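You operate a simulated robot arm through the tools that you are given. There is no shell and no other tool.

You run a simulated two-armed robot. Do the job below in one go: nothing can be reset, and whatever is moved stays where it is left.

JOB
Bleed the air out of the tall cell from the green pipe.
Fine: open the pipe's tap, the cell tap and the vent tap fully, watch the cell fill, then close all three; no puddle.

The check looks at the end state, three seconds after you hand in, the way a careful person would. Anything else that was tipped, shoved, dropped, spilled or broken makes it a failure.

ROBOT AND FRAMES
Two 6-joint arms with fingered hands on one trunk that stands fixed in place. Base frame: the origin is at the foot of the trunk, x ahead of it, y to its left, z up. Readings come in m, degrees, newtons and seconds.
The left shoulder is at [0.02, 0.157, 0.829], the right one opposite. With the tool pointing down near the work surface each hand reaches from about 0.1 to 0.8 m from the base axis, measured 20 degrees to its own side. Payload 4.1 kg a hand.
The TCP of each hand is the grasp point between the finger pads, 0.033 m short of the fingertips. In the tool frame z runs along the fingers and y along their closing line. The gripper opens to 0.112 m; its body begins 0.039 m behind the TCP. The gripper is a hand of 4 fingers: y runs from the thumb to the fingers, the wrist lies at [-0.016, -0.118, -0.2] in the tool frame, and closing takes about 1.5 s.
Orientation is told as [roll, pitch, yaw] about the base's x, y, z axes, in that order, counted from this pose: with the fingers straight down and the wrist toward the robot, the tool's x, y and z point along [0, 1, 0], [1, 0, 0] and [0, 0, -1] of the base frame.

CONTROLS
- The arms move only by the tool play_rows. It takes "left_motion", "right_motion" or both (then of equal length, played together; a hand with none holds still); each is a list of rows, each an object of numbers (a shift or turn left out is 0, a gripper value left out holds the last): "tx", "ty", "tz": the shift along the tool's x, y, z in units of 40 mm (1.0 is 40 mm); "rx", "ry", "rz": the turn, a rotation vector about the tool's x, y, z in units of 6 degrees (1.0 is 6 degrees). In form: [{"tx": .., "ty": .., "tz": .., "rx": .., "ry": .., "rz": ..}, ...]. A call has 1 to 20 rows; each row shifts and turns the commanded pose from where the row before left it, along the tool's axes as they then stand. "left_jaw" and "right_jaw" are, for a hand that has rows, the finger opening in m, from 0 to 0.112, set as the call begins (left out, the last holds). A call with a number of a shift or a turn outside -1 to 1 is refused whole. Rows are played at 5 a second. More than 0.05 m and 8.6 degrees between two rows, or a gripper value outside its range, and nothing of the call is played. A pose out of reach is approached as far as the arm can. The call stops where the force on the tool passes 70 N (or 10 N more than at its start, if that is more) or the arm is blocked; 0.2 s more then pass. The fingers move at their own pace (about 0.072 m/s each) and stop on an object; they squeeze with about 25 N. The grip force told is the motor's: it shows also when the fingers shut on nothing. Time passes only in rows, and 0.2 s behind the last, so rows that do not move let the fingers close. It gives the time, the measured TCP pose, the force on the tool (base axes), the opening and the grip force at its end, in the units of the frame above (readings bear some noise), with the torque about the TCP (base axes, N m) and any sound that the robot's microphone picked up.
- Cameras (640 x 400 px; columns grow to the right, rows downward): "scene" is now at [0.0633, -0.0146, 1.4874]; the picture's right is [-0.15, -0.99, 0.00], its down [-0.31, 0.05, -0.95] and it looks along [0.94, -0.14, -0.32] (base axes); focal length 324 px, centre (320, 200). "left" rides on the left gripper at [-0.066, -0.089, -0.13] in its tool frame; the picture's right is [-0.79, -0.29, 0.54], its down [0.55, -0.71, 0.44] and it looks along [0.26, 0.64, 0.72] (tool axes); focal length 247 px, centre (320, 200). "right" rides on the right gripper at [0.066, -0.089, -0.13] in its tool frame; the picture's right is [-0.79, 0.29, -0.54], its down [-0.55, -0.71, 0.44] and it looks along [-0.26, 0.64, 0.72] (tool axes); focal length 247 px, centre (320, 200). There is no depth. A picture from a camera that has moved, and an enlarged one, comes with that camera's place and axes in the base frame and with its lens.
- snapshot(camera): a new picture of that camera. The clock stands still meanwhile.
- curl_fingers(index, middle, ring, thumb_bend, thumb_turn, hand): sets how far each is bent, from 0 (flat) to 1 (curled in); at 0.3 the hand is open as for a grip, at 0.7 the pads meet at the TCP. One left out holds its place. A second passes; each finger stops where it meets its share of the squeeze, and holds until it gets a number again. A gripper value or a shape takes the hand back. It gives what a move gives, with no picture; readings hold the bend of each and the force on the fingers (four entries, about 0 where the hand has none), thumb and palm. thumb_turn goes from beside the hand (0) to across from the fingers (1), as for a grip.
- hand_shape(shape, hand): the hand has 4 fingers and takes this shape, open, in about a second: jaw (thumb against the fingers, like two jaws); tri (thumb and two fingers); tip (a fingertip pinch); poke (one finger out to press); point (the index stretched); flat (the hand flat); cup (the hand cupped); fist (a fist). The gripper value then closes the fingers along that shape, each until it touches; the sizes above hold for jaw. It gives what a move gives, with no picture.
- aim_head(pan, tilt): turns the head with the scene camera to pan (to the left, within 86 degrees either way) and tilt (down, from -29 to 69), counted from straight ahead of the robot. It gives what a move gives.
- close_up(camera, box): a new picture of the part [left, top, right, bottom] of that camera's present view, enlarged. The clock stands still meanwhile.
- finish_job(): hands the job in; it is judged then, once.

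Places have to be worked out from the pictures, the camera data and where the tool is seen. Open the grippers and draw the arms clear of the work before you hand the job in, unless the task says otherwise.

The tools are called after "Call:" as name(argument=value, ...) on one line, values as JSON. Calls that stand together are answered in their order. play_rows: Moves the arms, as the interface text tells. Its arguments: {"type":"object","properties":{"left_motion":{"type":"array","items":{"type":"object","properties":{"tx":{"type":"number"},"ty":{"type":"number"},"tz":{"type":"number"},"rx":{"type":"number"},"ry":{"type":"number"},"rz":{"type":"number"}}}},"left_jaw":{"type":"number"},"right_motion":{"type":"array","items":{"type":"object","properties":{"tx":{"type":"number"},"ty":{"type":"number"},"tz":{"type":"number"},"rx":{"type":"number"},"ry":{"type":"number"},"rz":{"type":"number"}}}},"right_jaw":{"type":"number"}},"required":[]} The other tools are called the same way: hand_shape (shape, hand) gives the hand a shape; curl_fingers (index, middle, ring, thumb_bend, thumb_turn, hand) moves the fingers one by one; aim_head (pan, tilt) turns the head that bears the scene camera; snapshot (camera) takes a picture; close_up (camera, box) takes an enlarged picture of a part of a camera's view; finish_job () hands the job in.

At the start:

```text
time: 0.0
left_eef_pos: [0.3063, 0.0954, 1.3707]
left_tcp_rot: [-0.1, 0.0, -11.0]
left_force: [0.4, 0.1, 0.1]
left_ft_torque: [0.03, -0.01, -0.04]
left_opening: 0.1115
left_grasp_force: 0.0
left_shape: jaw
left_bend: [0.3, 0.3, 0.3, 0.3, 0.98]
left_finger forces: [0.1, 0.1, 0.0, 0.0, 0.1, 0.0]
right_eef_pos: [0.3354, -0.2044, 1.3709]
right_tcp_rot: [0.0, 0.0, -11.1]
right_force: [0.3, -0.5, 0.7]
right_ft_torque: [-0.03, -0.01, 0.01]
right_opening: 0.1116
right_grasp_force: 0.1
right_shape: jaw
right_bend: [0.3, 0.3, 0.3, 0.3, 0.98]
right_finger forces: [0.1, 0.0, 0.1, 0.0, 0.0, 0.0]
head pan, tilt (commanded): [-8.4, 18.5]
```

scene: 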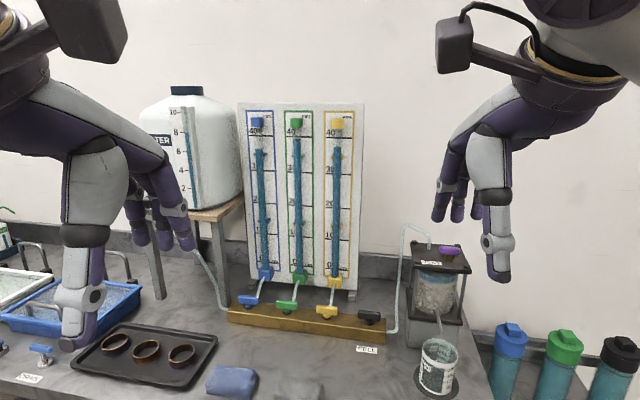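
right: 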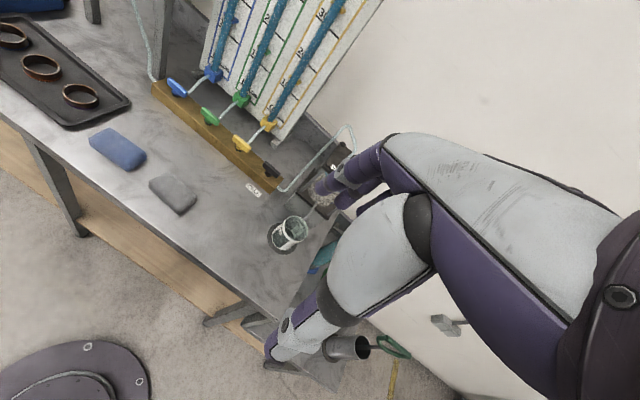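
left: 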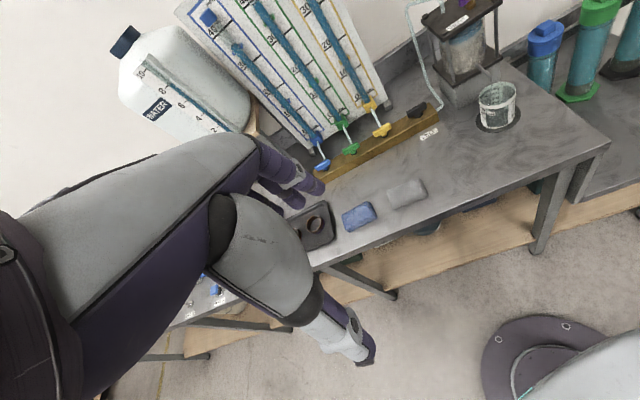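

I begin by looking closely at the manifold, the burette board and the cell.

Call:
close_up(camera="scene", box=[220, 240, 400, 352])

Call:
close_up(camera="scene", box=[370, 210, 530, 400])

Call:
close_up(camera="scene", box=[220, 90, 390, 240])

Call:
close_up(camera="left", box=[300, 0, 540, 180])

Call:
close_up(camera="right", box=[140, 40, 380, 260])

```text
3.56 times, centred on (310, 296) of scene
camera zoom: at [0.0633, -0.0146, 1.4874], right [-0.15, -0.99, 0.0], down [-0.31, 0.05, -0.95], along [0.94, -0.14, -0.32], focal length 1152 px, centre (356, -141)
```

zoom: 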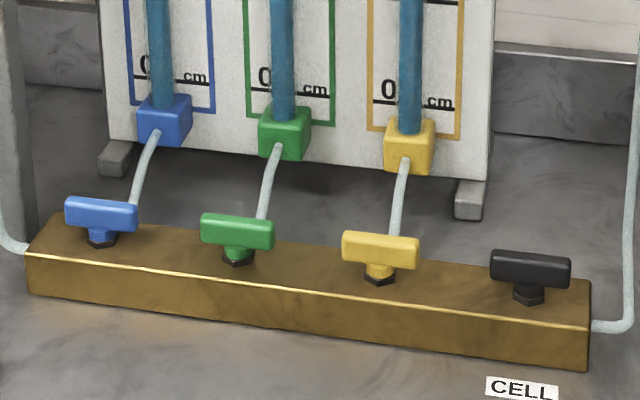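

```text
2.11 times, centred on (450, 305) of scene
camera zoom: at [0.0633, -0.0146, 1.4874], right [-0.15, -0.99, 0.0], down [-0.31, 0.05, -0.95], along [0.94, -0.14, -0.32], focal length 682 px, centre (46, -21)
```

zoom: 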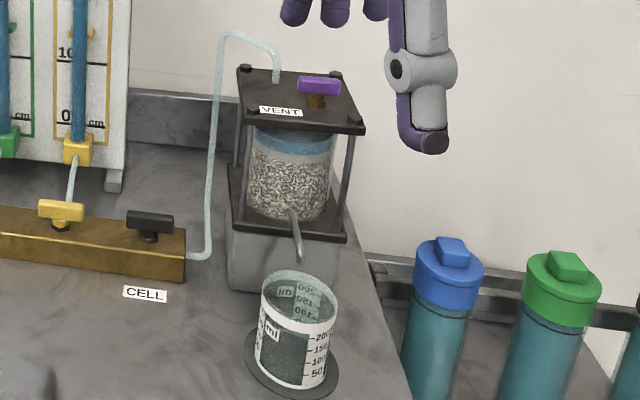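

```text
2.67 times, centred on (305, 165) of scene
camera zoom: at [0.0633, -0.0146, 1.4874], right [-0.15, -0.99, 0.0], down [-0.31, 0.05, -0.95], along [0.94, -0.14, -0.32], focal length 864 px, centre (360, 293)
```

zoom: 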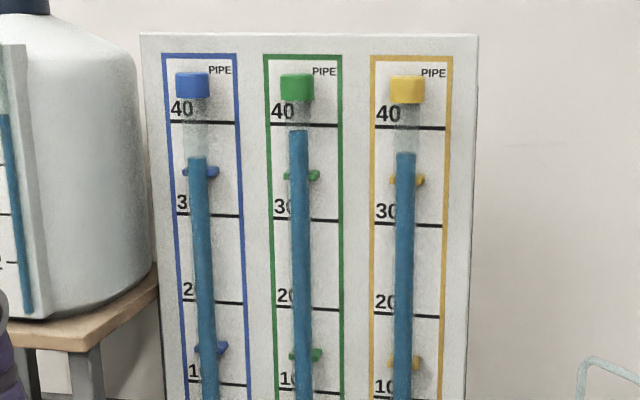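

```text
2.22 times, centred on (420, 90) of left
camera zoom: at [0.2063, 0.0483, 1.501], right [-0.43, -0.72, -0.54], down [-0.59, 0.68, -0.44], along [0.68, 0.13, -0.72], focal length 549 px, centre (98, 444)
```

zoom: 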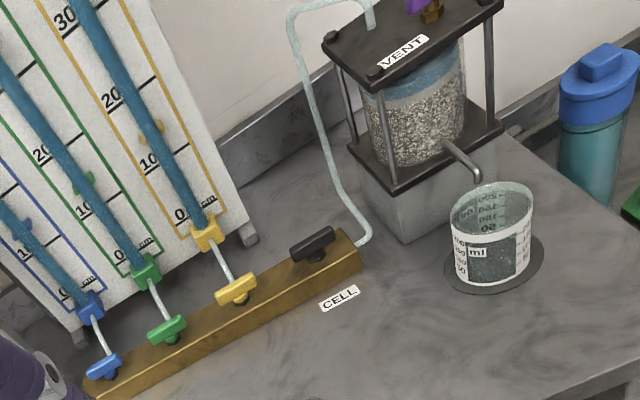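

```text
1.82 times, centred on (260, 150) of right
camera zoom: at [0.2592, -0.1242, 1.5023], right [0.13, -0.83, 0.54], down [-0.8, -0.41, -0.44], along [0.58, -0.38, -0.72], focal length 449 px, centre (429, 291)
```

zoom: 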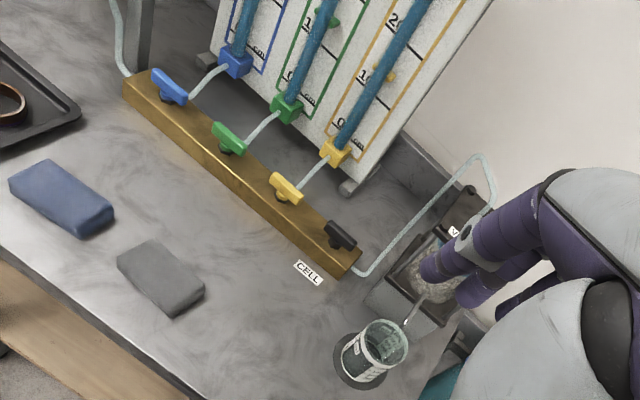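

The taps all appear to be in line with the brass block, and the vent tap is purple on the cell lid. I look around the rest of the bench before touching anything.

Call:
aim_head(pan=-25, tilt=30)

Call:
snapshot(camera="scene")

Call:
aim_head(pan=40, tilt=30)

Call:
snapshot(camera="scene")

Call:
aim_head(pan=-60, tilt=35)

Call:
snapshot(camera="scene")

```text
time: 0.8
left_eef_pos: [0.3062, 0.0947, 1.3706]
left_tcp_rot: [0.0, -0.1, -11.0]
left_force: [-0.8, -0.1, 0.4]
left_ft_torque: [-0.01, 0.01, -0.04]
left_opening: 0.1113
left_grasp_force: 0.0
left_shape: jaw
left_bend: [0.3, 0.3, 0.3, 0.3, 0.98]
left_finger forces: [0.0, 0.0, 0.1, 0.0, 0.1, 0.0]
right_eef_pos: [0.3337, -0.2057, 1.3695]
right_tcp_rot: [0.0, 0.0, -11.1]
right_force: [0.1, 0.8, 0.2]
right_ft_torque: [0.01, -0.01, -0.04]
right_opening: 0.1116
right_grasp_force: 0.0
right_shape: jaw
right_bend: [0.3, 0.3, 0.3, 0.3, 0.98]
right_finger forces: [0.0, 0.0, 0.0, 0.1, 0.1, 0.0]
head pan, tilt (commanded): [-25.0, 30.0]
```

```text
taken
camera scene: at [0.053, -0.0391, 1.4689], right [-0.42, -0.91, 0.0], down [-0.45, 0.21, -0.87], along [0.79, -0.37, -0.5], focal length 324 px, centre (320, 200)
```

scene: 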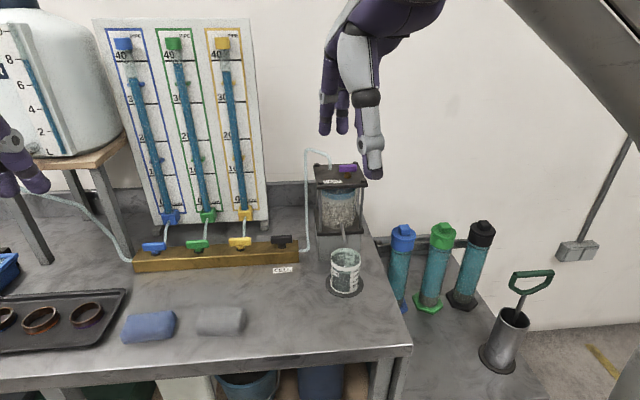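

```text
time: 2.1
left_eef_pos: [0.3065, 0.0967, 1.3717]
left_tcp_rot: [0.0, 0.0, -11.0]
left_force: [0.5, -0.1, -0.5]
left_ft_torque: [-0.02, 0.0, -0.02]
left_opening: 0.1116
left_grasp_force: 0.1
left_shape: jaw
left_bend: [0.3, 0.3, 0.3, 0.3, 0.98]
left_finger forces: [0.1, 0.0, 0.0, 0.0, 0.1, 0.0]
right_eef_pos: [0.3347, -0.205, 1.3712]
right_tcp_rot: [0.0, 0.0, -11.1]
right_force: [0.1, -0.4, -0.1]
right_ft_torque: [0.01, -0.02, -0.01]
right_opening: 0.1117
right_grasp_force: 0.0
right_shape: jaw
right_bend: [0.3, 0.3, 0.3, 0.3, 0.98]
right_finger forces: [0.0, 0.1, 0.0, 0.0, 0.0, 0.0]
head pan, tilt (commanded): [40.0, 30.0]
```

```text
taken
camera scene: at [0.0403, 0.0572, 1.4689], right [0.64, -0.77, 0.0], down [-0.38, -0.32, -0.87], along [0.66, 0.56, -0.5], focal length 324 px, centre (320, 200)
```

scene: 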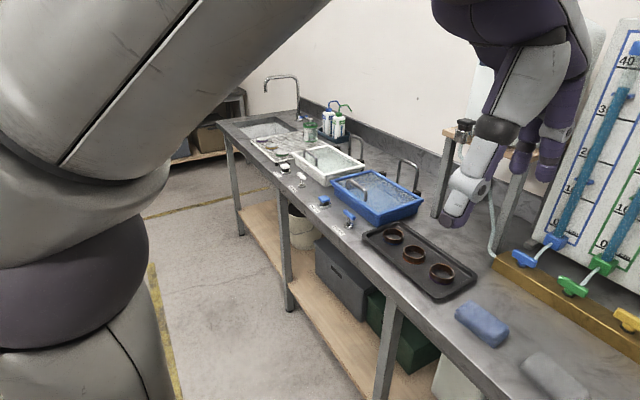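

```text
time: 3.9
left_eef_pos: [0.3067, 0.0968, 1.3715]
left_tcp_rot: [-0.1, 0.0, -11.0]
left_force: [0.2, 0.1, -0.3]
left_ft_torque: [-0.02, 0.01, 0.04]
left_opening: 0.1118
left_grasp_force: 0.0
left_shape: jaw
left_bend: [0.3, 0.3, 0.3, 0.3, 0.98]
left_finger forces: [0.0, 0.0, 0.0, 0.0, 0.0, 0.0]
right_eef_pos: [0.3351, -0.2049, 1.3711]
right_tcp_rot: [0.0, -0.1, -11.1]
right_force: [0.4, -0.9, -0.1]
right_ft_torque: [-0.03, -0.01, -0.01]
right_opening: 0.1117
right_grasp_force: 0.0
right_shape: jaw
right_bend: [0.3, 0.3, 0.3, 0.3, 0.98]
right_finger forces: [0.1, 0.0, 0.0, 0.1, 0.0, 0.0]
head pan, tilt (commanded): [-60.0, 35.0]
```

```text
taken
camera scene: at [0.0151, -0.0771, 1.4611], right [-0.87, -0.5, 0.0], down [-0.29, 0.5, -0.82], along [0.41, -0.71, -0.57], focal length 324 px, centre (320, 200)
```

scene: 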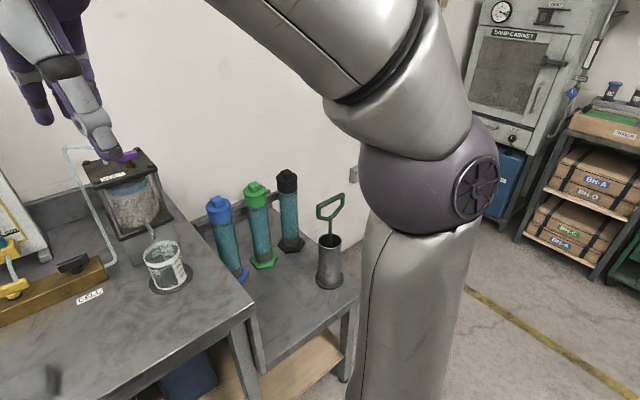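

Triangulating from the scene and left cameras, I judge the tap handles to be near: green (0.817,-0.034,0.933), yellow (0.782,-0.139), black/cell (0.746,-0.246,0.93), vent (0.746,-0.449,1.10). I put both hands into poke shape and look at the finger.

Call:
hand_shape(shape="poke", hand="right")

Call:
hand_shape(shape="poke", hand="left")

Call:
aim_head(pan=-14, tilt=25)

Call:
snapshot(camera="scene")

Call:
snapshot(camera="right")

```text
time: 4.8
left_eef_pos: [0.3061, 0.0955, 1.3707]
left_tcp_rot: [0.0, 0.0, -11.0]
left_force: [-0.5, -0.5, 0.1]
left_ft_torque: [-0.01, -0.01, 0.01]
left_opening: 0.1115
left_grasp_force: 0.0
left_shape: jaw
left_bend: [0.3, 0.3, 0.3, 0.3, 0.98]
left_finger forces: [0.0, 0.1, 0.0, 0.1, 0.0, 0.0]
right_eef_pos: [0.3342, -0.2053, 1.3714]
right_tcp_rot: [0.0, 0.0, -11.1]
right_force: [0.6, 0.2, -0.9]
right_ft_torque: [0.01, -0.03, -0.01]
right_opening: 0.0
right_grasp_force: 0.1
right_shape: poke
right_bend: [0.7, 0.7, 0.99, 1.0, 1.0]
right_finger forces: [0.1, 0.0, 0.1, 0.0, 0.0, 0.0]
head pan, tilt (commanded): [-60.0, 35.0]
```

```text
time: 5.7
left_eef_pos: [0.3058, 0.0955, 1.3712]
left_tcp_rot: [0.0, 0.0, -11.0]
left_force: [0.1, 0.0, 0.0]
left_ft_torque: [0.02, -0.04, 0.0]
left_opening: 0.0
left_grasp_force: 0.2
left_shape: poke
left_bend: [0.7, 0.7, 0.99, 1.0, 1.0]
left_finger forces: [0.1, 0.0, 0.0, 0.0, 0.0, 0.1]
right_eef_pos: [0.3356, -0.2039, 1.3713]
right_tcp_rot: [-0.1, 0.0, -11.2]
right_force: [0.2, 0.6, -0.3]
right_ft_torque: [0.0, 0.01, 0.0]
right_opening: 0.0001
right_grasp_force: 0.1
right_shape: poke
right_bend: [0.7, 0.7, 0.99, 1.0, 1.0]
right_finger forces: [0.1, 0.0, 0.0, 0.1, 0.0, 0.1]
head pan, tilt (commanded): [-60.0, 35.0]
```

```text
time: 6.8
left_eef_pos: [0.3058, 0.0965, 1.3704]
left_tcp_rot: [0.1, -0.1, -11.0]
left_force: [-0.3, 0.2, -1.2]
left_ft_torque: [0.01, -0.01, -0.01]
left_opening: 0.0002
left_grasp_force: 0.1
left_shape: poke
left_bend: [0.7, 0.7, 0.99, 1.0, 1.0]
left_finger forces: [0.2, 0.0, 0.1, 0.1, 0.0, 0.1]
right_eef_pos: [0.3347, -0.2057, 1.371]
right_tcp_rot: [0.0, 0.0, -11.2]
right_force: [-0.3, 0.5, -0.8]
right_ft_torque: [-0.01, 0.01, 0.01]
right_opening: 0.0
right_grasp_force: 0.0
right_shape: poke
right_bend: [0.7, 0.7, 0.99, 1.0, 1.0]
right_finger forces: [0.1, 0.0, 0.1, 0.0, 0.0, 0.0]
head pan, tilt (commanded): [-14.0, 25.0]
```

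```text
taken
camera scene: at [0.0604, -0.0233, 1.4769], right [-0.24, -0.97, 0.0], down [-0.41, 0.1, -0.91], along [0.88, -0.22, -0.42], focal length 324 px, centre (320, 200)
```

scene: 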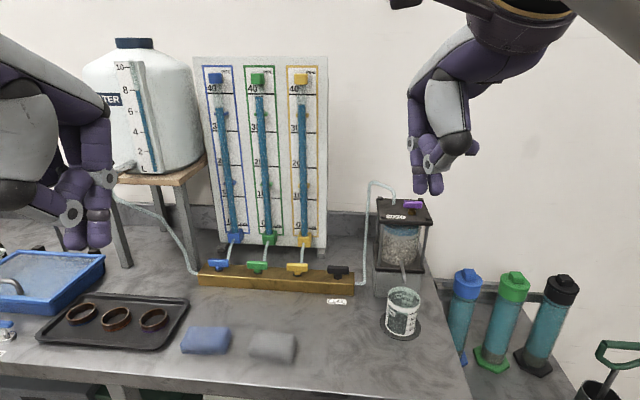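

```text
taken
camera right: at [0.2592, -0.1242, 1.5023], right [0.13, -0.83, 0.54], down [-0.8, -0.41, -0.44], along [0.58, -0.38, -0.72], focal length 247 px, centre (320, 200)
```

right: 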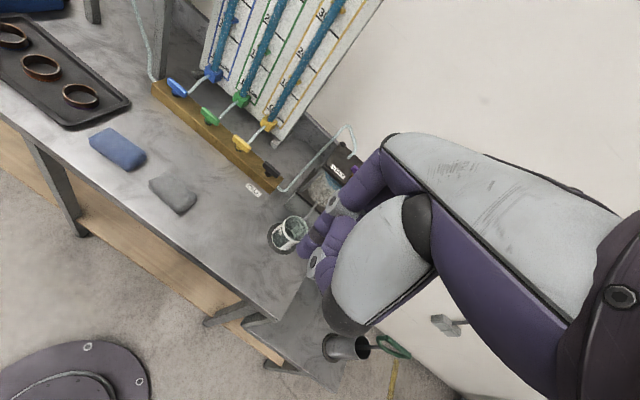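

I zoom in on the right hand in poke shape to see which fingers stand out.

Call:
close_up(camera="scene", box=[370, 70, 500, 210])

Call:
hand_shape(shape="point", hand="right")

Call:
close_up(camera="scene", box=[370, 70, 500, 210])

Call:
close_up(camera="right", box=[200, 80, 440, 320])

```text
2.86 times, centred on (435, 140) of scene
camera zoom: at [0.0604, -0.0233, 1.4769], right [-0.24, -0.97, 0.0], down [-0.41, 0.1, -0.91], along [0.88, -0.22, -0.42], focal length 926 px, centre (-9, 371)
```

zoom: 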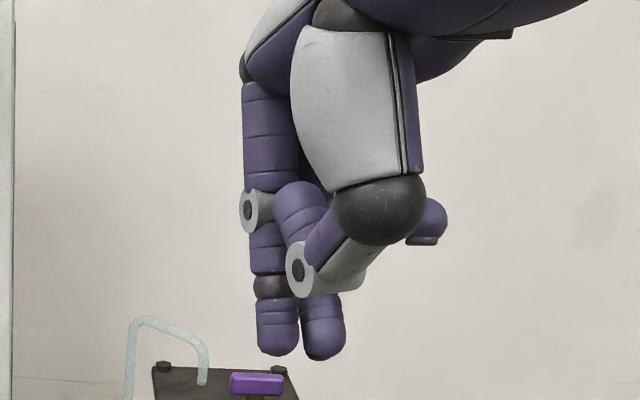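

```text
time: 7.8
left_eef_pos: [0.3062, 0.0965, 1.3719]
left_tcp_rot: [0.0, 0.0, -11.0]
left_force: [0.9, 0.5, -0.8]
left_ft_torque: [0.02, -0.01, -0.01]
left_opening: 0.0
left_grasp_force: 0.1
left_shape: poke
left_bend: [0.7, 0.7, 0.99, 1.0, 1.0]
left_finger forces: [0.0, 0.0, 0.0, 0.1, 0.0, 0.1]
right_eef_pos: [0.3351, -0.2058, 1.3706]
right_tcp_rot: [0.0, 0.0, -11.0]
right_force: [0.3, 0.0, 0.4]
right_ft_torque: [0.01, 0.0, -0.04]
right_opening: 0.0003
right_grasp_force: 0.1
right_shape: point
right_bend: [0.19, 1.0, 1.0, 0.98, 0.88]
right_finger forces: [0.0, 0.0, 0.0, 0.1, 0.1, 0.0]
head pan, tilt (commanded): [-14.0, 25.0]
```

```text
2.86 times, centred on (435, 140) of scene
camera zoom: at [0.0604, -0.0232, 1.4769], right [-0.24, -0.97, 0.0], down [-0.41, 0.1, -0.91], along [0.88, -0.22, -0.42], focal length 926 px, centre (-9, 371)
```

zoom: 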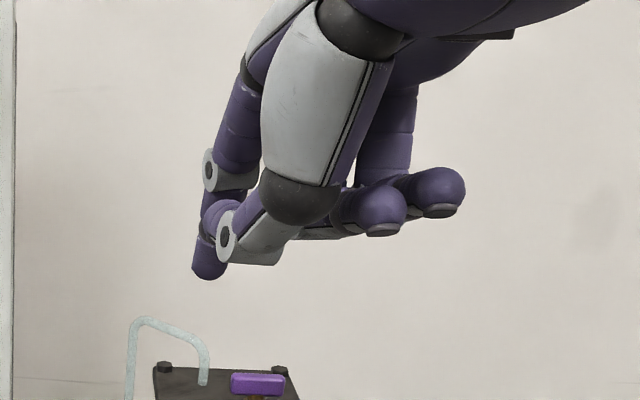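

```text
1.67 times, centred on (320, 200) of right
camera zoom: at [0.2592, -0.1242, 1.5023], right [0.13, -0.83, 0.54], down [-0.8, -0.41, -0.44], along [0.58, -0.38, -0.72], focal length 412 px, centre (320, 200)
```

zoom: 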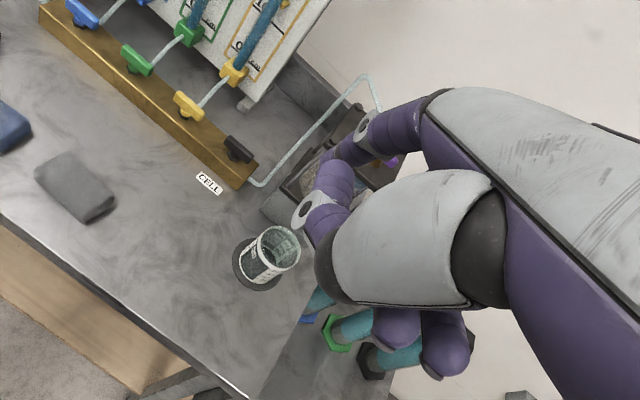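

Poke holds index and middle together pointing straight along the tool. A single index pointing straight would be cleaner for pushing the T-handles, so I curl the others and look again.

Call:
curl_fingers(hand="right", index=0.7, middle=1.0, ring=1.0, thumb_bend=1.0, thumb_turn=1.0)

Call:
close_up(camera="scene", box=[370, 70, 500, 210])

Call:
close_up(camera="right", box=[200, 80, 440, 320])

Call:
close_up(camera="left", box=[200, 0, 560, 225])

Call:
close_up(camera="scene", box=[180, 220, 360, 310])

Call:
close_up(camera="scene", box=[350, 170, 460, 350])

```text
time: 8.8
left_eef_pos: [0.3069, 0.0956, 1.3701]
left_tcp_rot: [0.0, 0.0, -10.9]
left_force: [0.4, -0.1, 0.3]
left_ft_torque: [-0.01, 0.0, -0.03]
left_opening: 0.0001
left_grasp_force: 0.0
left_shape: poke
left_bend: [0.7, 0.7, 0.99, 1.0, 1.0]
left_finger forces: [0.0, 0.0, 0.0, 0.0, 0.1, 0.0]
right_eef_pos: [0.3338, -0.2045, 1.3707]
right_tcp_rot: [0.1, 0.0, -11.1]
right_force: [-0.2, 0.0, 0.9]
right_ft_torque: [-0.01, 0.01, 0.01]
right_opening: 0.0267
right_grasp_force: 0.1
right_shape: fingers
right_bend: [0.29, 1.0, 1.0, 0.99, 1.0]
right_finger forces: [0.0, 0.0, 0.0, 0.0, 0.1, 0.0]
head pan, tilt (commanded): [-14.0, 25.0]
```

```text
2.86 times, centred on (435, 140) of scene
camera zoom: at [0.0604, -0.0232, 1.4769], right [-0.24, -0.97, 0.0], down [-0.41, 0.1, -0.91], along [0.88, -0.22, -0.42], focal length 926 px, centre (-9, 371)
```

zoom: 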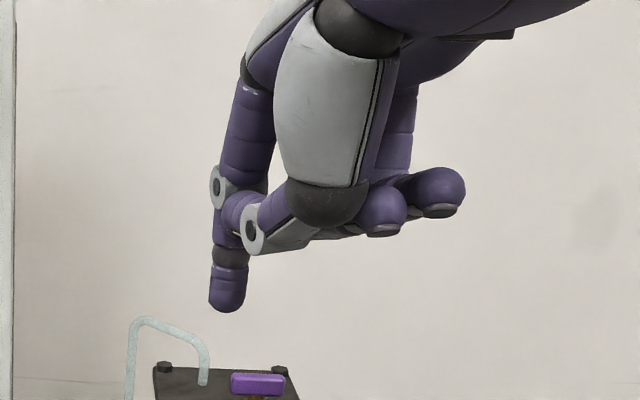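

```text
1.67 times, centred on (320, 200) of right
camera zoom: at [0.2592, -0.1242, 1.5023], right [0.13, -0.83, 0.54], down [-0.8, -0.41, -0.44], along [0.58, -0.38, -0.72], focal length 412 px, centre (320, 200)
```

zoom: 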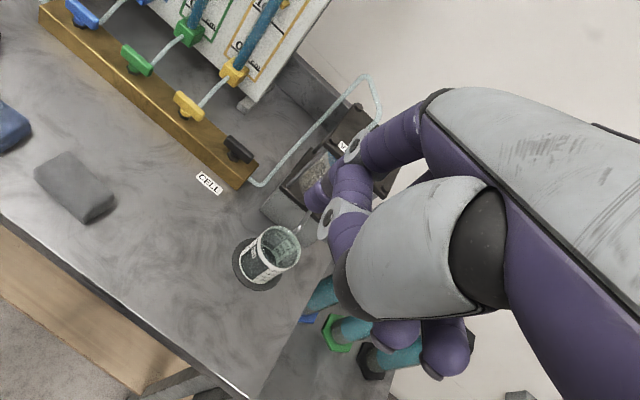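

```text
1.78 times, centred on (380, 112) of left
camera zoom: at [0.2063, 0.0483, 1.501], right [-0.43, -0.72, -0.54], down [-0.59, 0.68, -0.44], along [0.68, 0.13, -0.72], focal length 439 px, centre (213, 356)
```

zoom: 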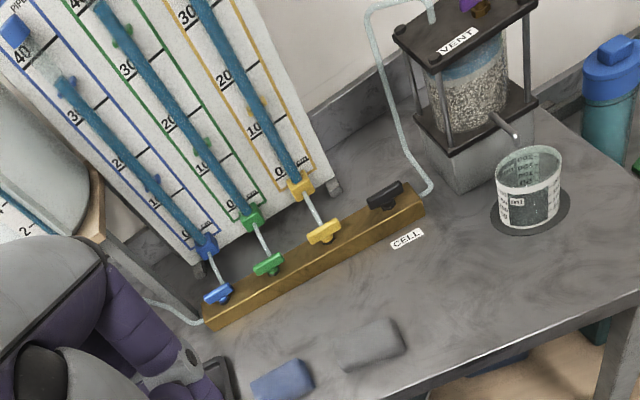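

```text
3.56 times, centred on (270, 265) of scene
camera zoom: at [0.0604, -0.0232, 1.4769], right [-0.24, -0.97, 0.0], down [-0.41, 0.1, -0.91], along [0.88, -0.22, -0.42], focal length 1152 px, centre (498, -31)
```

zoom: 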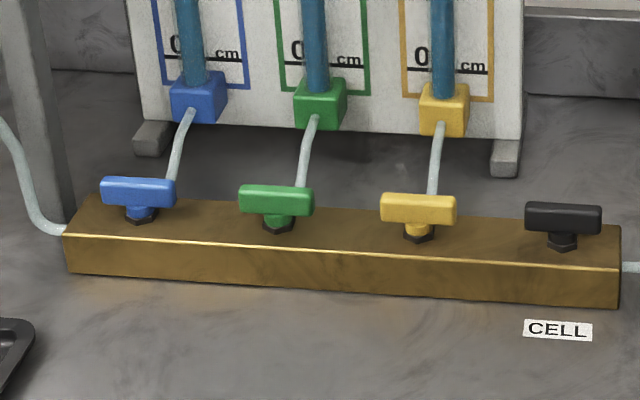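

```text
2.22 times, centred on (405, 260) of scene
camera zoom: at [0.0604, -0.0232, 1.4769], right [-0.24, -0.97, 0.0], down [-0.41, 0.1, -0.91], along [0.88, -0.22, -0.42], focal length 720 px, centre (131, 67)
```

zoom: 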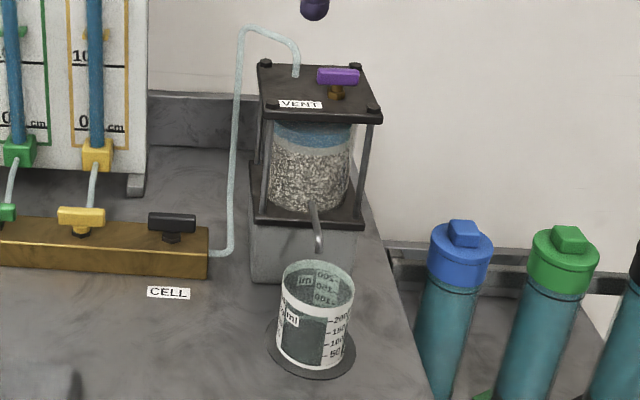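

The thumb blocked the index at 0.29. I open the thumb first, set the index straight, then tuck the thumb.

Call:
curl_fingers(hand="right", index=0.3, middle=1.0, ring=1.0, thumb_bend=0.2, thumb_turn=0.6)

Call:
curl_fingers(hand="right", index=0.7, middle=1.0, ring=1.0)

Call:
curl_fingers(hand="right", thumb_bend=1.0, thumb_turn=1.0)

Call:
close_up(camera="scene", box=[370, 70, 500, 210])

```text
time: 9.8
left_eef_pos: [0.3061, 0.0965, 1.3705]
left_tcp_rot: [0.0, 0.0, -11.0]
left_force: [0.3, -0.2, -0.5]
left_ft_torque: [0.0, -0.02, -0.02]
left_opening: 0.0
left_grasp_force: 0.1
left_shape: poke
left_bend: [0.7, 0.7, 0.99, 1.0, 1.0]
left_finger forces: [0.0, 0.0, 0.0, 0.0, 0.0, 0.0]
right_eef_pos: [0.3342, -0.2059, 1.3715]
right_tcp_rot: [0.0, 0.0, -11.1]
right_force: [0.1, -0.2, -0.3]
right_ft_torque: [0.03, 0.02, -0.02]
right_opening: 0.1314
right_grasp_force: 0.1
right_shape: fingers
right_bend: [0.3, 1.0, 1.0, 0.2, 0.58]
right_finger forces: [0.0, 0.1, 0.1, 0.0, 0.1, 0.0]
head pan, tilt (commanded): [-14.0, 25.0]
```

```text
time: 10.8
left_eef_pos: [0.3059, 0.0959, 1.3706]
left_tcp_rot: [-0.1, 0.0, -10.9]
left_force: [-0.4, 0.5, -0.4]
left_ft_torque: [-0.01, -0.02, -0.01]
left_opening: 0.0
left_grasp_force: 0.1
left_shape: poke
left_bend: [0.7, 0.7, 0.99, 1.0, 1.0]
left_finger forces: [0.0, 0.0, 0.1, 0.0, 0.1, 0.0]
right_eef_pos: [0.3339, -0.2058, 1.3707]
right_tcp_rot: [0.0, 0.1, -11.1]
right_force: [1.0, -0.9, -0.5]
right_ft_torque: [0.0, 0.02, 0.01]
right_opening: 0.086
right_grasp_force: 0.1
right_shape: fingers
right_bend: [0.7, 1.0, 1.0, 0.2, 0.58]
right_finger forces: [0.0, 0.0, 0.1, 0.1, 0.0, 0.0]
head pan, tilt (commanded): [-14.0, 25.0]
```

```text
time: 11.8
left_eef_pos: [0.3066, 0.0966, 1.3703]
left_tcp_rot: [-0.1, 0.0, -11.0]
left_force: [0.0, 0.1, -0.7]
left_ft_torque: [-0.03, -0.01, 0.01]
left_opening: 0.0
left_grasp_force: 0.1
left_shape: poke
left_bend: [0.7, 0.7, 0.99, 1.0, 1.0]
left_finger forces: [0.1, 0.0, 0.0, 0.0, 0.0, 0.1]
right_eef_pos: [0.3338, -0.2043, 1.3712]
right_tcp_rot: [0.0, 0.0, -11.1]
right_force: [-0.5, -0.1, 0.4]
right_ft_torque: [0.0, -0.01, 0.02]
right_opening: 0.01
right_grasp_force: 0.0
right_shape: fingers
right_bend: [0.52, 1.0, 1.0, 0.89, 1.0]
right_finger forces: [0.1, 0.0, 0.0, 0.0, 0.0, 0.0]
head pan, tilt (commanded): [-14.0, 25.0]
```

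```text
2.86 times, centred on (435, 140) of scene
camera zoom: at [0.0604, -0.0232, 1.4769], right [-0.24, -0.97, 0.0], down [-0.41, 0.1, -0.91], along [0.88, -0.22, -0.42], focal length 926 px, centre (-9, 371)
```

zoom: 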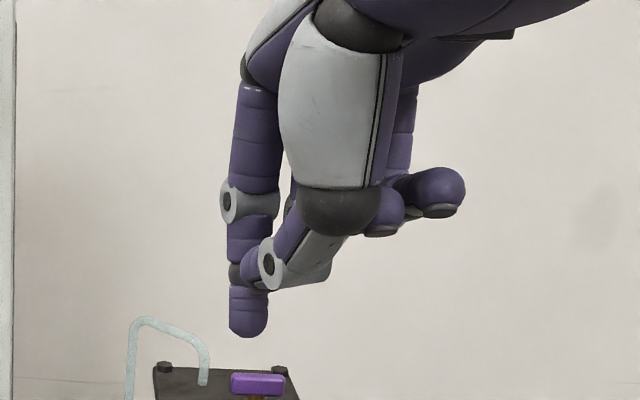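

The thumb pushes the index back when fully across; I swing the thumb aside instead and set the index at 0.7 again.

Call:
curl_fingers(hand="right", thumb_turn=0.2, thumb_bend=0.8)

Call:
curl_fingers(hand="right", index=0.7)

Call:
close_up(camera="scene", box=[370, 70, 500, 210])

Call:
close_up(camera="right", box=[200, 80, 440, 320])

```text
time: 12.8
left_eef_pos: [0.3063, 0.0953, 1.371]
left_tcp_rot: [0.0, 0.1, -11.0]
left_force: [-0.5, -0.5, 0.3]
left_ft_torque: [0.01, -0.02, 0.0]
left_opening: 0.0
left_grasp_force: 0.1
left_shape: poke
left_bend: [0.7, 0.7, 0.99, 1.0, 1.0]
left_finger forces: [0.0, 0.0, 0.0, 0.0, 0.0, 0.1]
right_eef_pos: [0.3347, -0.2053, 1.3708]
right_tcp_rot: [0.1, 0.1, -11.1]
right_force: [-0.3, 0.3, -1.0]
right_ft_torque: [-0.03, 0.02, -0.03]
right_opening: 0.0709
right_grasp_force: 0.0
right_shape: fingers
right_bend: [0.7, 1.0, 1.0, 0.8, 0.21]
right_finger forces: [0.0, 0.0, 0.0, 0.0, 0.0, 0.0]
head pan, tilt (commanded): [-14.0, 25.0]
```

```text
time: 13.8
left_eef_pos: [0.3063, 0.0953, 1.3718]
left_tcp_rot: [0.1, 0.0, -10.9]
left_force: [-0.1, -1.3, 1.2]
left_ft_torque: [0.0, -0.03, 0.02]
left_opening: 0.0001
left_grasp_force: 0.1
left_shape: poke
left_bend: [0.7, 0.7, 0.99, 1.0, 1.0]
left_finger forces: [0.0, 0.0, 0.1, 0.1, 0.1, 0.0]
right_eef_pos: [0.3352, -0.2052, 1.3698]
right_tcp_rot: [0.1, 0.0, -11.1]
right_force: [0.2, -0.1, -0.1]
right_ft_torque: [0.05, 0.0, 0.04]
right_opening: 0.0708
right_grasp_force: 0.0
right_shape: fingers
right_bend: [0.7, 1.0, 1.0, 0.8, 0.21]
right_finger forces: [0.1, 0.0, 0.0, 0.0, 0.0, 0.0]
head pan, tilt (commanded): [-14.0, 25.0]
```

```text
2.86 times, centred on (435, 140) of scene
camera zoom: at [0.0604, -0.0232, 1.4769], right [-0.24, -0.97, 0.0], down [-0.41, 0.1, -0.91], along [0.88, -0.22, -0.42], focal length 926 px, centre (-9, 371)
```

zoom: 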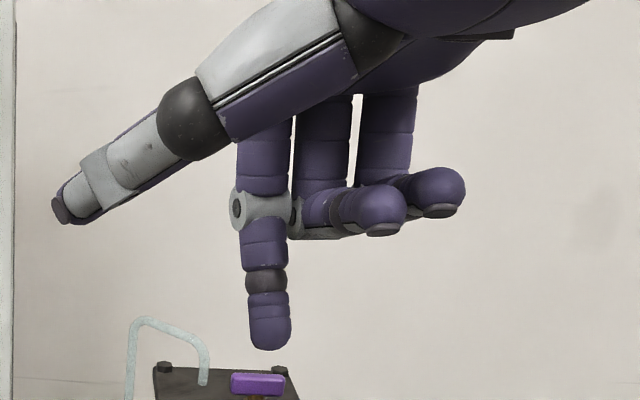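

```text
1.67 times, centred on (320, 200) of right
camera zoom: at [0.2592, -0.1242, 1.5023], right [0.13, -0.83, 0.54], down [-0.8, -0.41, -0.44], along [0.58, -0.38, -0.72], focal length 412 px, centre (320, 200)
```

zoom: 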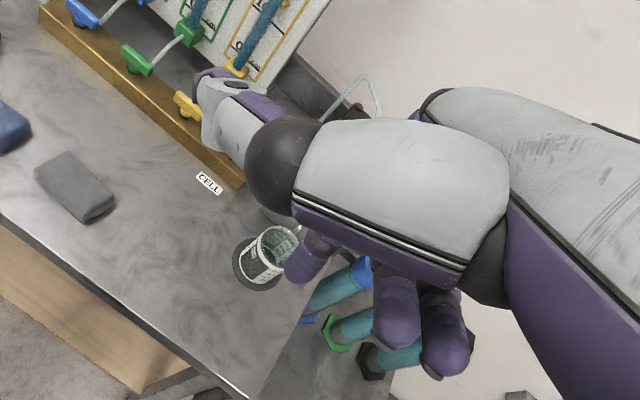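

A sideways thumb sticks out too far, so I return to the compact poke shape (via jaw), then bring the right hand forward and down toward a spot ahead of the vent.

Call:
hand_shape(shape="jaw", hand="right")

Call:
hand_shape(shape="poke", hand="right")

Call:
play_rows(right_motion=[{"tx": -0.25, "ty": 0.5, "tz": 0.4, "rz": 0.16}, {"tx": -0.25, "ty": 0.5, "tz": 0.4, "rz": 0.16}, {"tx": -0.25, "ty": 0.5, "tz": 0.4, "rz": 0.16}, {"tx": -0.25, "ty": 0.5, "tz": 0.4, "rz": 0.16}, {"tx": -0.25, "ty": 0.5, "tz": 0.4, "rz": 0.16}, {"tx": -0.25, "ty": 0.5, "tz": 0.4, "rz": 0.16}, {"tx": -0.25, "ty": 0.5, "tz": 0.4, "rz": 0.16}, {"tx": -0.25, "ty": 0.5, "tz": 0.4, "rz": 0.16}, {"rx": -1}, {"rx": -1}, {"rx": -1}, {"rx": -1}, {"rx": -1}])

Call:
snapshot(camera="scene")

Call:
snapshot(camera="right")

```text
time: 14.7
left_eef_pos: [0.3062, 0.096, 1.3701]
left_tcp_rot: [-0.1, 0.0, -11.0]
left_force: [-0.2, -0.3, 0.1]
left_ft_torque: [0.01, 0.01, 0.04]
left_opening: 0.0002
left_grasp_force: 0.0
left_shape: poke
left_bend: [0.7, 0.7, 0.99, 1.0, 1.0]
left_finger forces: [0.0, 0.0, 0.0, 0.0, 0.0, 0.0]
right_eef_pos: [0.3344, -0.2059, 1.371]
right_tcp_rot: [0.1, 0.0, -11.0]
right_force: [0.8, 0.4, 0.1]
right_ft_torque: [0.03, -0.02, 0.01]
right_opening: 0.1117
right_grasp_force: 0.0
right_shape: jaw
right_bend: [0.3, 0.3, 0.3, 0.3, 0.97]
right_finger forces: [0.0, 0.0, 0.0, 0.0, 0.0, 0.0]
head pan, tilt (commanded): [-14.0, 25.0]
```

```text
time: 15.6
left_eef_pos: [0.3045, 0.0944, 1.3709]
left_tcp_rot: [0.0, 0.0, -10.9]
left_force: [0.6, 0.3, -0.5]
left_ft_torque: [-0.01, -0.02, -0.01]
left_opening: 0.0
left_grasp_force: 0.0
left_shape: poke
left_bend: [0.7, 0.7, 0.99, 1.0, 1.0]
left_finger forces: [0.0, 0.1, 0.0, 0.0, 0.0, 0.0]
right_eef_pos: [0.3343, -0.2053, 1.3717]
right_tcp_rot: [0.0, 0.0, -11.1]
right_force: [0.2, 0.2, 1.3]
right_ft_torque: [-0.02, 0.01, 0.0]
right_opening: 0.0
right_grasp_force: 0.0
right_shape: poke
right_bend: [0.7, 0.7, 0.99, 1.0, 1.0]
right_finger forces: [0.0, 0.0, 0.1, 0.0, 0.0, 0.1]
head pan, tilt (commanded): [-14.0, 25.0]
```

```text
time: 18.4
left_eef_pos: [0.3068, 0.096, 1.3712]
left_tcp_rot: [0.0, 0.0, -11.1]
left_force: [0.3, -0.1, -0.4]
left_ft_torque: [0.0, 0.0, 0.01]
left_opening: 0.0
left_grasp_force: 0.0
left_shape: poke
left_bend: [0.7, 0.7, 0.99, 1.0, 1.0]
left_finger forces: [0.1, 0.0, 0.0, 0.1, 0.1, 0.0]
right_eef_pos: [0.471, -0.3233, 1.2419]
right_tcp_rot: [0.0, -30.0, -18.7]
right_force: [0.7, -1.1, -0.9]
right_ft_torque: [-0.01, -0.01, -0.04]
right_opening: 0.0
right_grasp_force: 0.1
right_shape: poke
right_bend: [0.7, 0.7, 0.99, 1.0, 1.0]
right_finger forces: [0.1, 0.0, 0.0, 0.0, 0.0, 0.0]
head pan, tilt (commanded): [-14.0, 25.0]
```

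```text
taken
camera scene: at [0.0605, -0.0231, 1.4769], right [-0.24, -0.97, 0.0], down [-0.41, 0.1, -0.91], along [0.88, -0.22, -0.42], focal length 324 px, centre (320, 200)
```

scene: 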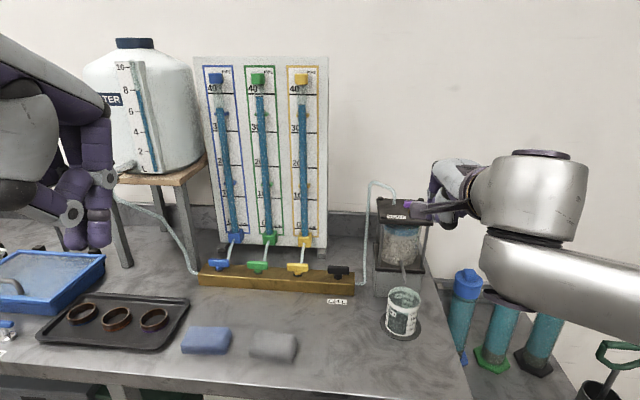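

```text
taken
camera right: at [0.3561, -0.2148, 1.312], right [-0.27, -0.74, 0.61], down [-0.55, -0.4, -0.73], along [0.79, -0.54, -0.3], focal length 247 px, centre (320, 200)
```

right: 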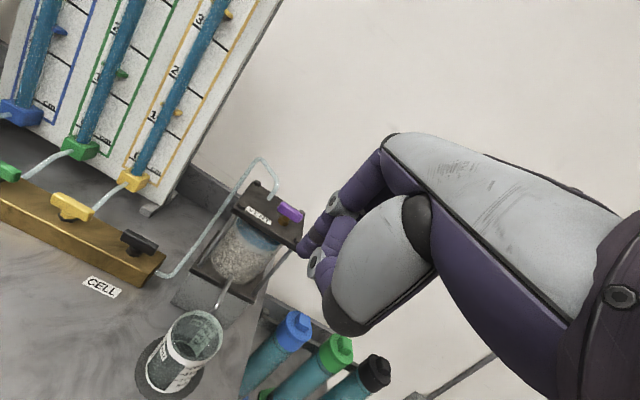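

From the right and scene rays I now place the vent handle centre near (0.656,-0.392,1.155), lid about z 1.126, handle about 45 mm long and parallel to the brass block (yaw ≈ -18.7°). I move the fingertips to about 45 mm in front of the handle's right half and check.

Call:
play_rows(right_motion=[{"tx": -0.103, "ty": 0.338, "tz": 0.541}, {"tx": -0.103, "ty": 0.338, "tz": 0.541}, {"tx": -0.103, "ty": 0.338, "tz": 0.541}, {"tx": -0.103, "ty": 0.338, "tz": 0.541}, {"tx": -0.103, "ty": 0.338, "tz": 0.541}, {"tx": -0.103, "ty": 0.338, "tz": 0.541}])

Call:
snapshot(camera="scene")

Call:
close_up(camera="scene", box=[360, 170, 480, 250])

Call:
close_up(camera="right", box=[180, 100, 420, 280])

```text
time: 19.8
left_eef_pos: [0.3055, 0.0944, 1.3721]
left_tcp_rot: [0.2, 0.0, -11.0]
left_force: [-0.6, 0.2, -0.5]
left_ft_torque: [0.0, -0.01, -0.01]
left_opening: 0.0002
left_grasp_force: 0.1
left_shape: poke
left_bend: [0.7, 0.7, 0.99, 1.0, 1.0]
left_finger forces: [0.0, 0.0, 0.1, 0.0, 0.0, 0.0]
right_eef_pos: [0.5889, -0.3889, 1.1712]
right_tcp_rot: [0.1, -29.9, -18.8]
right_force: [-0.9, 0.4, -0.4]
right_ft_torque: [-0.01, 0.0, 0.01]
right_opening: 0.0
right_grasp_force: 0.1
right_shape: poke
right_bend: [0.7, 0.7, 0.99, 1.0, 1.0]
right_finger forces: [0.0, 0.0, 0.0, 0.1, 0.0, 0.0]
head pan, tilt (commanded): [-14.0, 25.0]
```

```text
taken
camera scene: at [0.06, -0.023, 1.4769], right [-0.24, -0.97, 0.0], down [-0.41, 0.1, -0.91], along [0.88, -0.22, -0.42], focal length 324 px, centre (320, 200)
```

scene: 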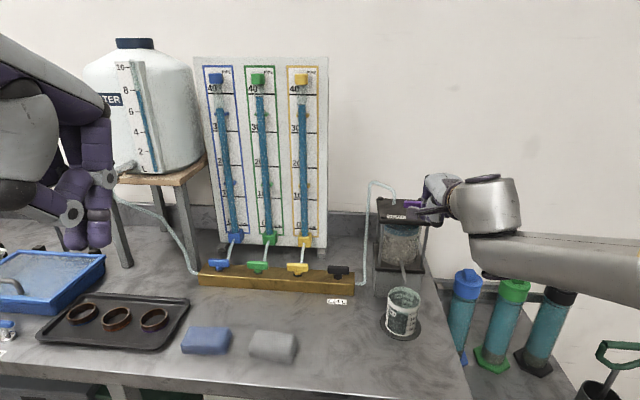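

```text
5.00 times, centred on (420, 210) of scene
camera zoom: at [0.06, -0.023, 1.4769], right [-0.24, -0.97, 0.0], down [-0.41, 0.1, -0.91], along [0.88, -0.22, -0.42], focal length 1620 px, centre (-180, 150)
```

zoom: 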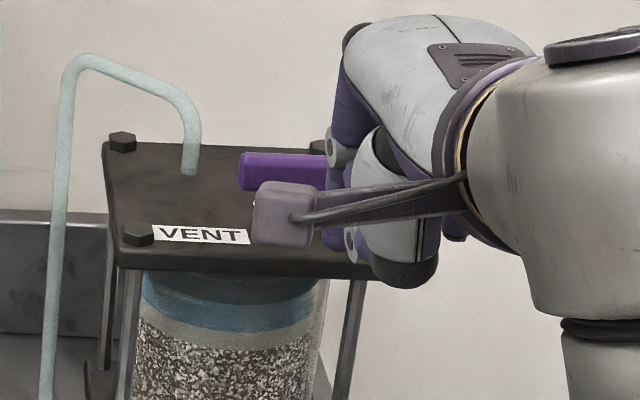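

```text
2.22 times, centred on (300, 190) of right
camera zoom: at [0.4749, -0.2825, 1.2404], right [-0.27, -0.74, 0.61], down [-0.55, -0.4, -0.73], along [0.79, -0.54, -0.3], focal length 549 px, centre (364, 222)
```

zoom: 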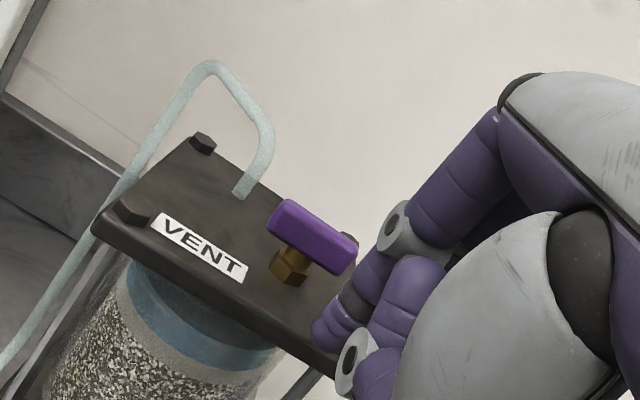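

The wrist camera shows the handle well; I place its axis near (0.661,-0.397), index tip about 48 mm in front and 11 mm to the right of the axis. I move in to just short of contact.

Call:
play_rows(right_motion=[{"tx": -0.031, "ty": 0.181, "tz": 0.105}, {"tx": -0.031, "ty": 0.181, "tz": 0.105}, {"tx": -0.031, "ty": 0.181, "tz": 0.105}, {"tx": -0.031, "ty": 0.181, "tz": 0.105}])

Call:
close_up(camera="right", box=[180, 100, 420, 280])

Call:
close_up(camera="scene", box=[360, 170, 480, 250])

```text
time: 20.8
left_eef_pos: [0.3065, 0.096, 1.3713]
left_tcp_rot: [0.0, 0.0, -10.9]
left_force: [0.1, -0.2, 0.1]
left_ft_torque: [0.01, -0.01, -0.01]
left_opening: 0.0
left_grasp_force: 0.1
left_shape: poke
left_bend: [0.7, 0.7, 0.99, 1.0, 1.0]
left_finger forces: [0.0, 0.0, 0.0, 0.1, 0.1, 0.0]
right_eef_pos: [0.6187, -0.4046, 1.1713]
right_tcp_rot: [-0.1, -30.0, -18.7]
right_force: [-0.5, -0.2, 0.2]
right_ft_torque: [0.0, 0.03, -0.03]
right_opening: 0.0
right_grasp_force: 0.0
right_shape: poke
right_bend: [0.7, 0.7, 0.99, 1.0, 1.0]
right_finger forces: [0.0, 0.0, 0.0, 0.1, 0.0, 0.1]
head pan, tilt (commanded): [-14.0, 25.0]
```

```text
2.22 times, centred on (300, 190) of right
camera zoom: at [0.5052, -0.2973, 1.2404], right [-0.27, -0.74, 0.61], down [-0.55, -0.39, -0.73], along [0.79, -0.54, -0.3], focal length 549 px, centre (364, 222)
```

zoom: 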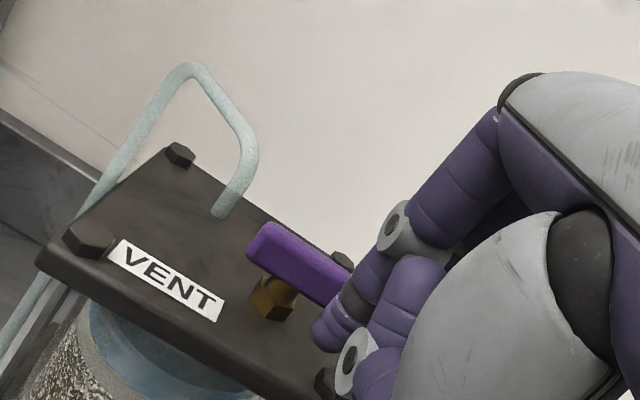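

```text
5.00 times, centred on (420, 210) of scene
camera zoom: at [0.0603, -0.0232, 1.4769], right [-0.24, -0.97, 0.0], down [-0.41, 0.1, -0.91], along [0.88, -0.22, -0.42], focal length 1620 px, centre (-180, 150)
```

zoom: 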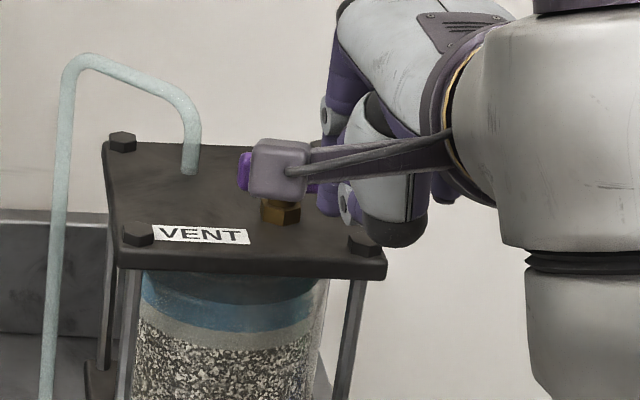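

The index is now about 16 mm right and 22 mm in front of the vent axis at handle height. I push gently along the opening arc about 11 mm and check for force and motion.

Call:
play_rows(right_motion=[{"tx": -0.025, "ty": 0.079, "tz": 0.046}, {"tx": -0.025, "ty": 0.079, "tz": 0.046}, {"tx": -0.025, "ty": 0.079, "tz": 0.046}])

Call:
close_up(camera="right", box=[180, 100, 420, 280])

```text
time: 21.6
left_eef_pos: [0.3073, 0.0955, 1.3717]
left_tcp_rot: [-0.1, 0.0, -11.0]
left_force: [1.2, 0.1, -0.9]
left_ft_torque: [0.0, 0.0, -0.01]
left_opening: 0.0
left_grasp_force: 0.1
left_shape: poke
left_bend: [0.7, 0.7, 0.99, 1.0, 1.0]
left_finger forces: [0.0, 0.1, 0.0, 0.0, 0.1, 0.1]
right_eef_pos: [0.6283, -0.4113, 1.1709]
right_tcp_rot: [0.0, -30.0, -18.7]
right_force: [0.0, 0.7, -0.1]
right_ft_torque: [0.0, 0.01, -0.02]
right_opening: 0.0
right_grasp_force: 0.0
right_shape: poke
right_bend: [0.7, 0.7, 0.99, 1.0, 1.0]
right_finger forces: [0.1, 0.1, 0.0, 0.0, 0.1, 0.0]
head pan, tilt (commanded): [-14.0, 25.0]
```

```text
2.22 times, centred on (300, 190) of right
camera zoom: at [0.5153, -0.304, 1.2407], right [-0.27, -0.74, 0.61], down [-0.55, -0.4, -0.73], along [0.79, -0.54, -0.3], focal length 549 px, centre (364, 222)
```

zoom: 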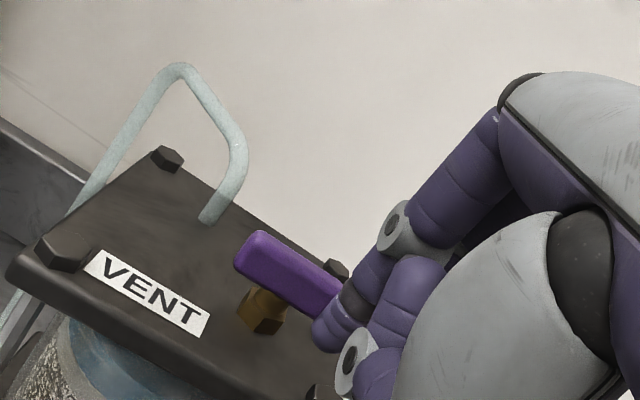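

No contact force yet; the fingertip is almost on the handle. I push a few more millimetres.

Call:
play_rows(right_motion=[{"tx": -0.02, "ty": 0.065, "tz": 0.0375}, {"tx": -0.02, "ty": 0.065, "tz": 0.0375}])

Call:
close_up(camera="right", box=[180, 100, 420, 280])

```text
time: 22.1
left_eef_pos: [0.3052, 0.0953, 1.3708]
left_tcp_rot: [0.1, 0.0, -11.0]
left_force: [0.4, 0.2, -0.1]
left_ft_torque: [0.0, -0.02, -0.01]
left_opening: 0.0002
left_grasp_force: 0.1
left_shape: poke
left_bend: [0.7, 0.7, 0.99, 1.0, 1.0]
left_finger forces: [0.1, 0.0, 0.1, 0.0, 0.0, 0.1]
right_eef_pos: [0.6342, -0.4133, 1.1714]
right_tcp_rot: [0.1, -30.0, -18.7]
right_force: [0.2, -0.1, 0.5]
right_ft_torque: [0.04, 0.0, 0.0]
right_opening: 0.0
right_grasp_force: 0.1
right_shape: poke
right_bend: [0.7, 0.7, 0.99, 1.0, 1.0]
right_finger forces: [0.0, 0.0, 0.1, 0.0, 0.0, 0.0]
head pan, tilt (commanded): [-14.0, 25.0]
```

```text
2.22 times, centred on (300, 190) of right
camera zoom: at [0.5197, -0.3068, 1.2411], right [-0.27, -0.74, 0.61], down [-0.55, -0.4, -0.73], along [0.79, -0.54, -0.3], focal length 549 px, centre (364, 222)
```

zoom: 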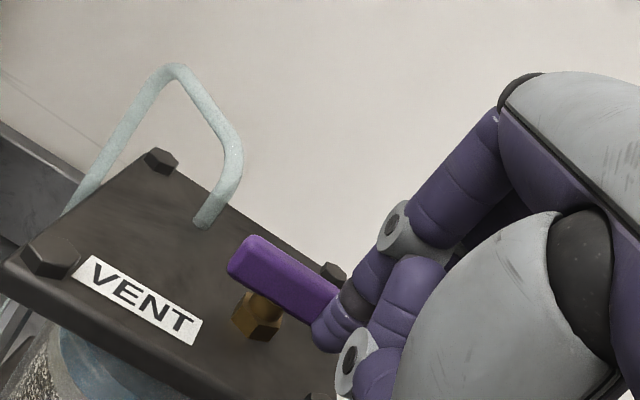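

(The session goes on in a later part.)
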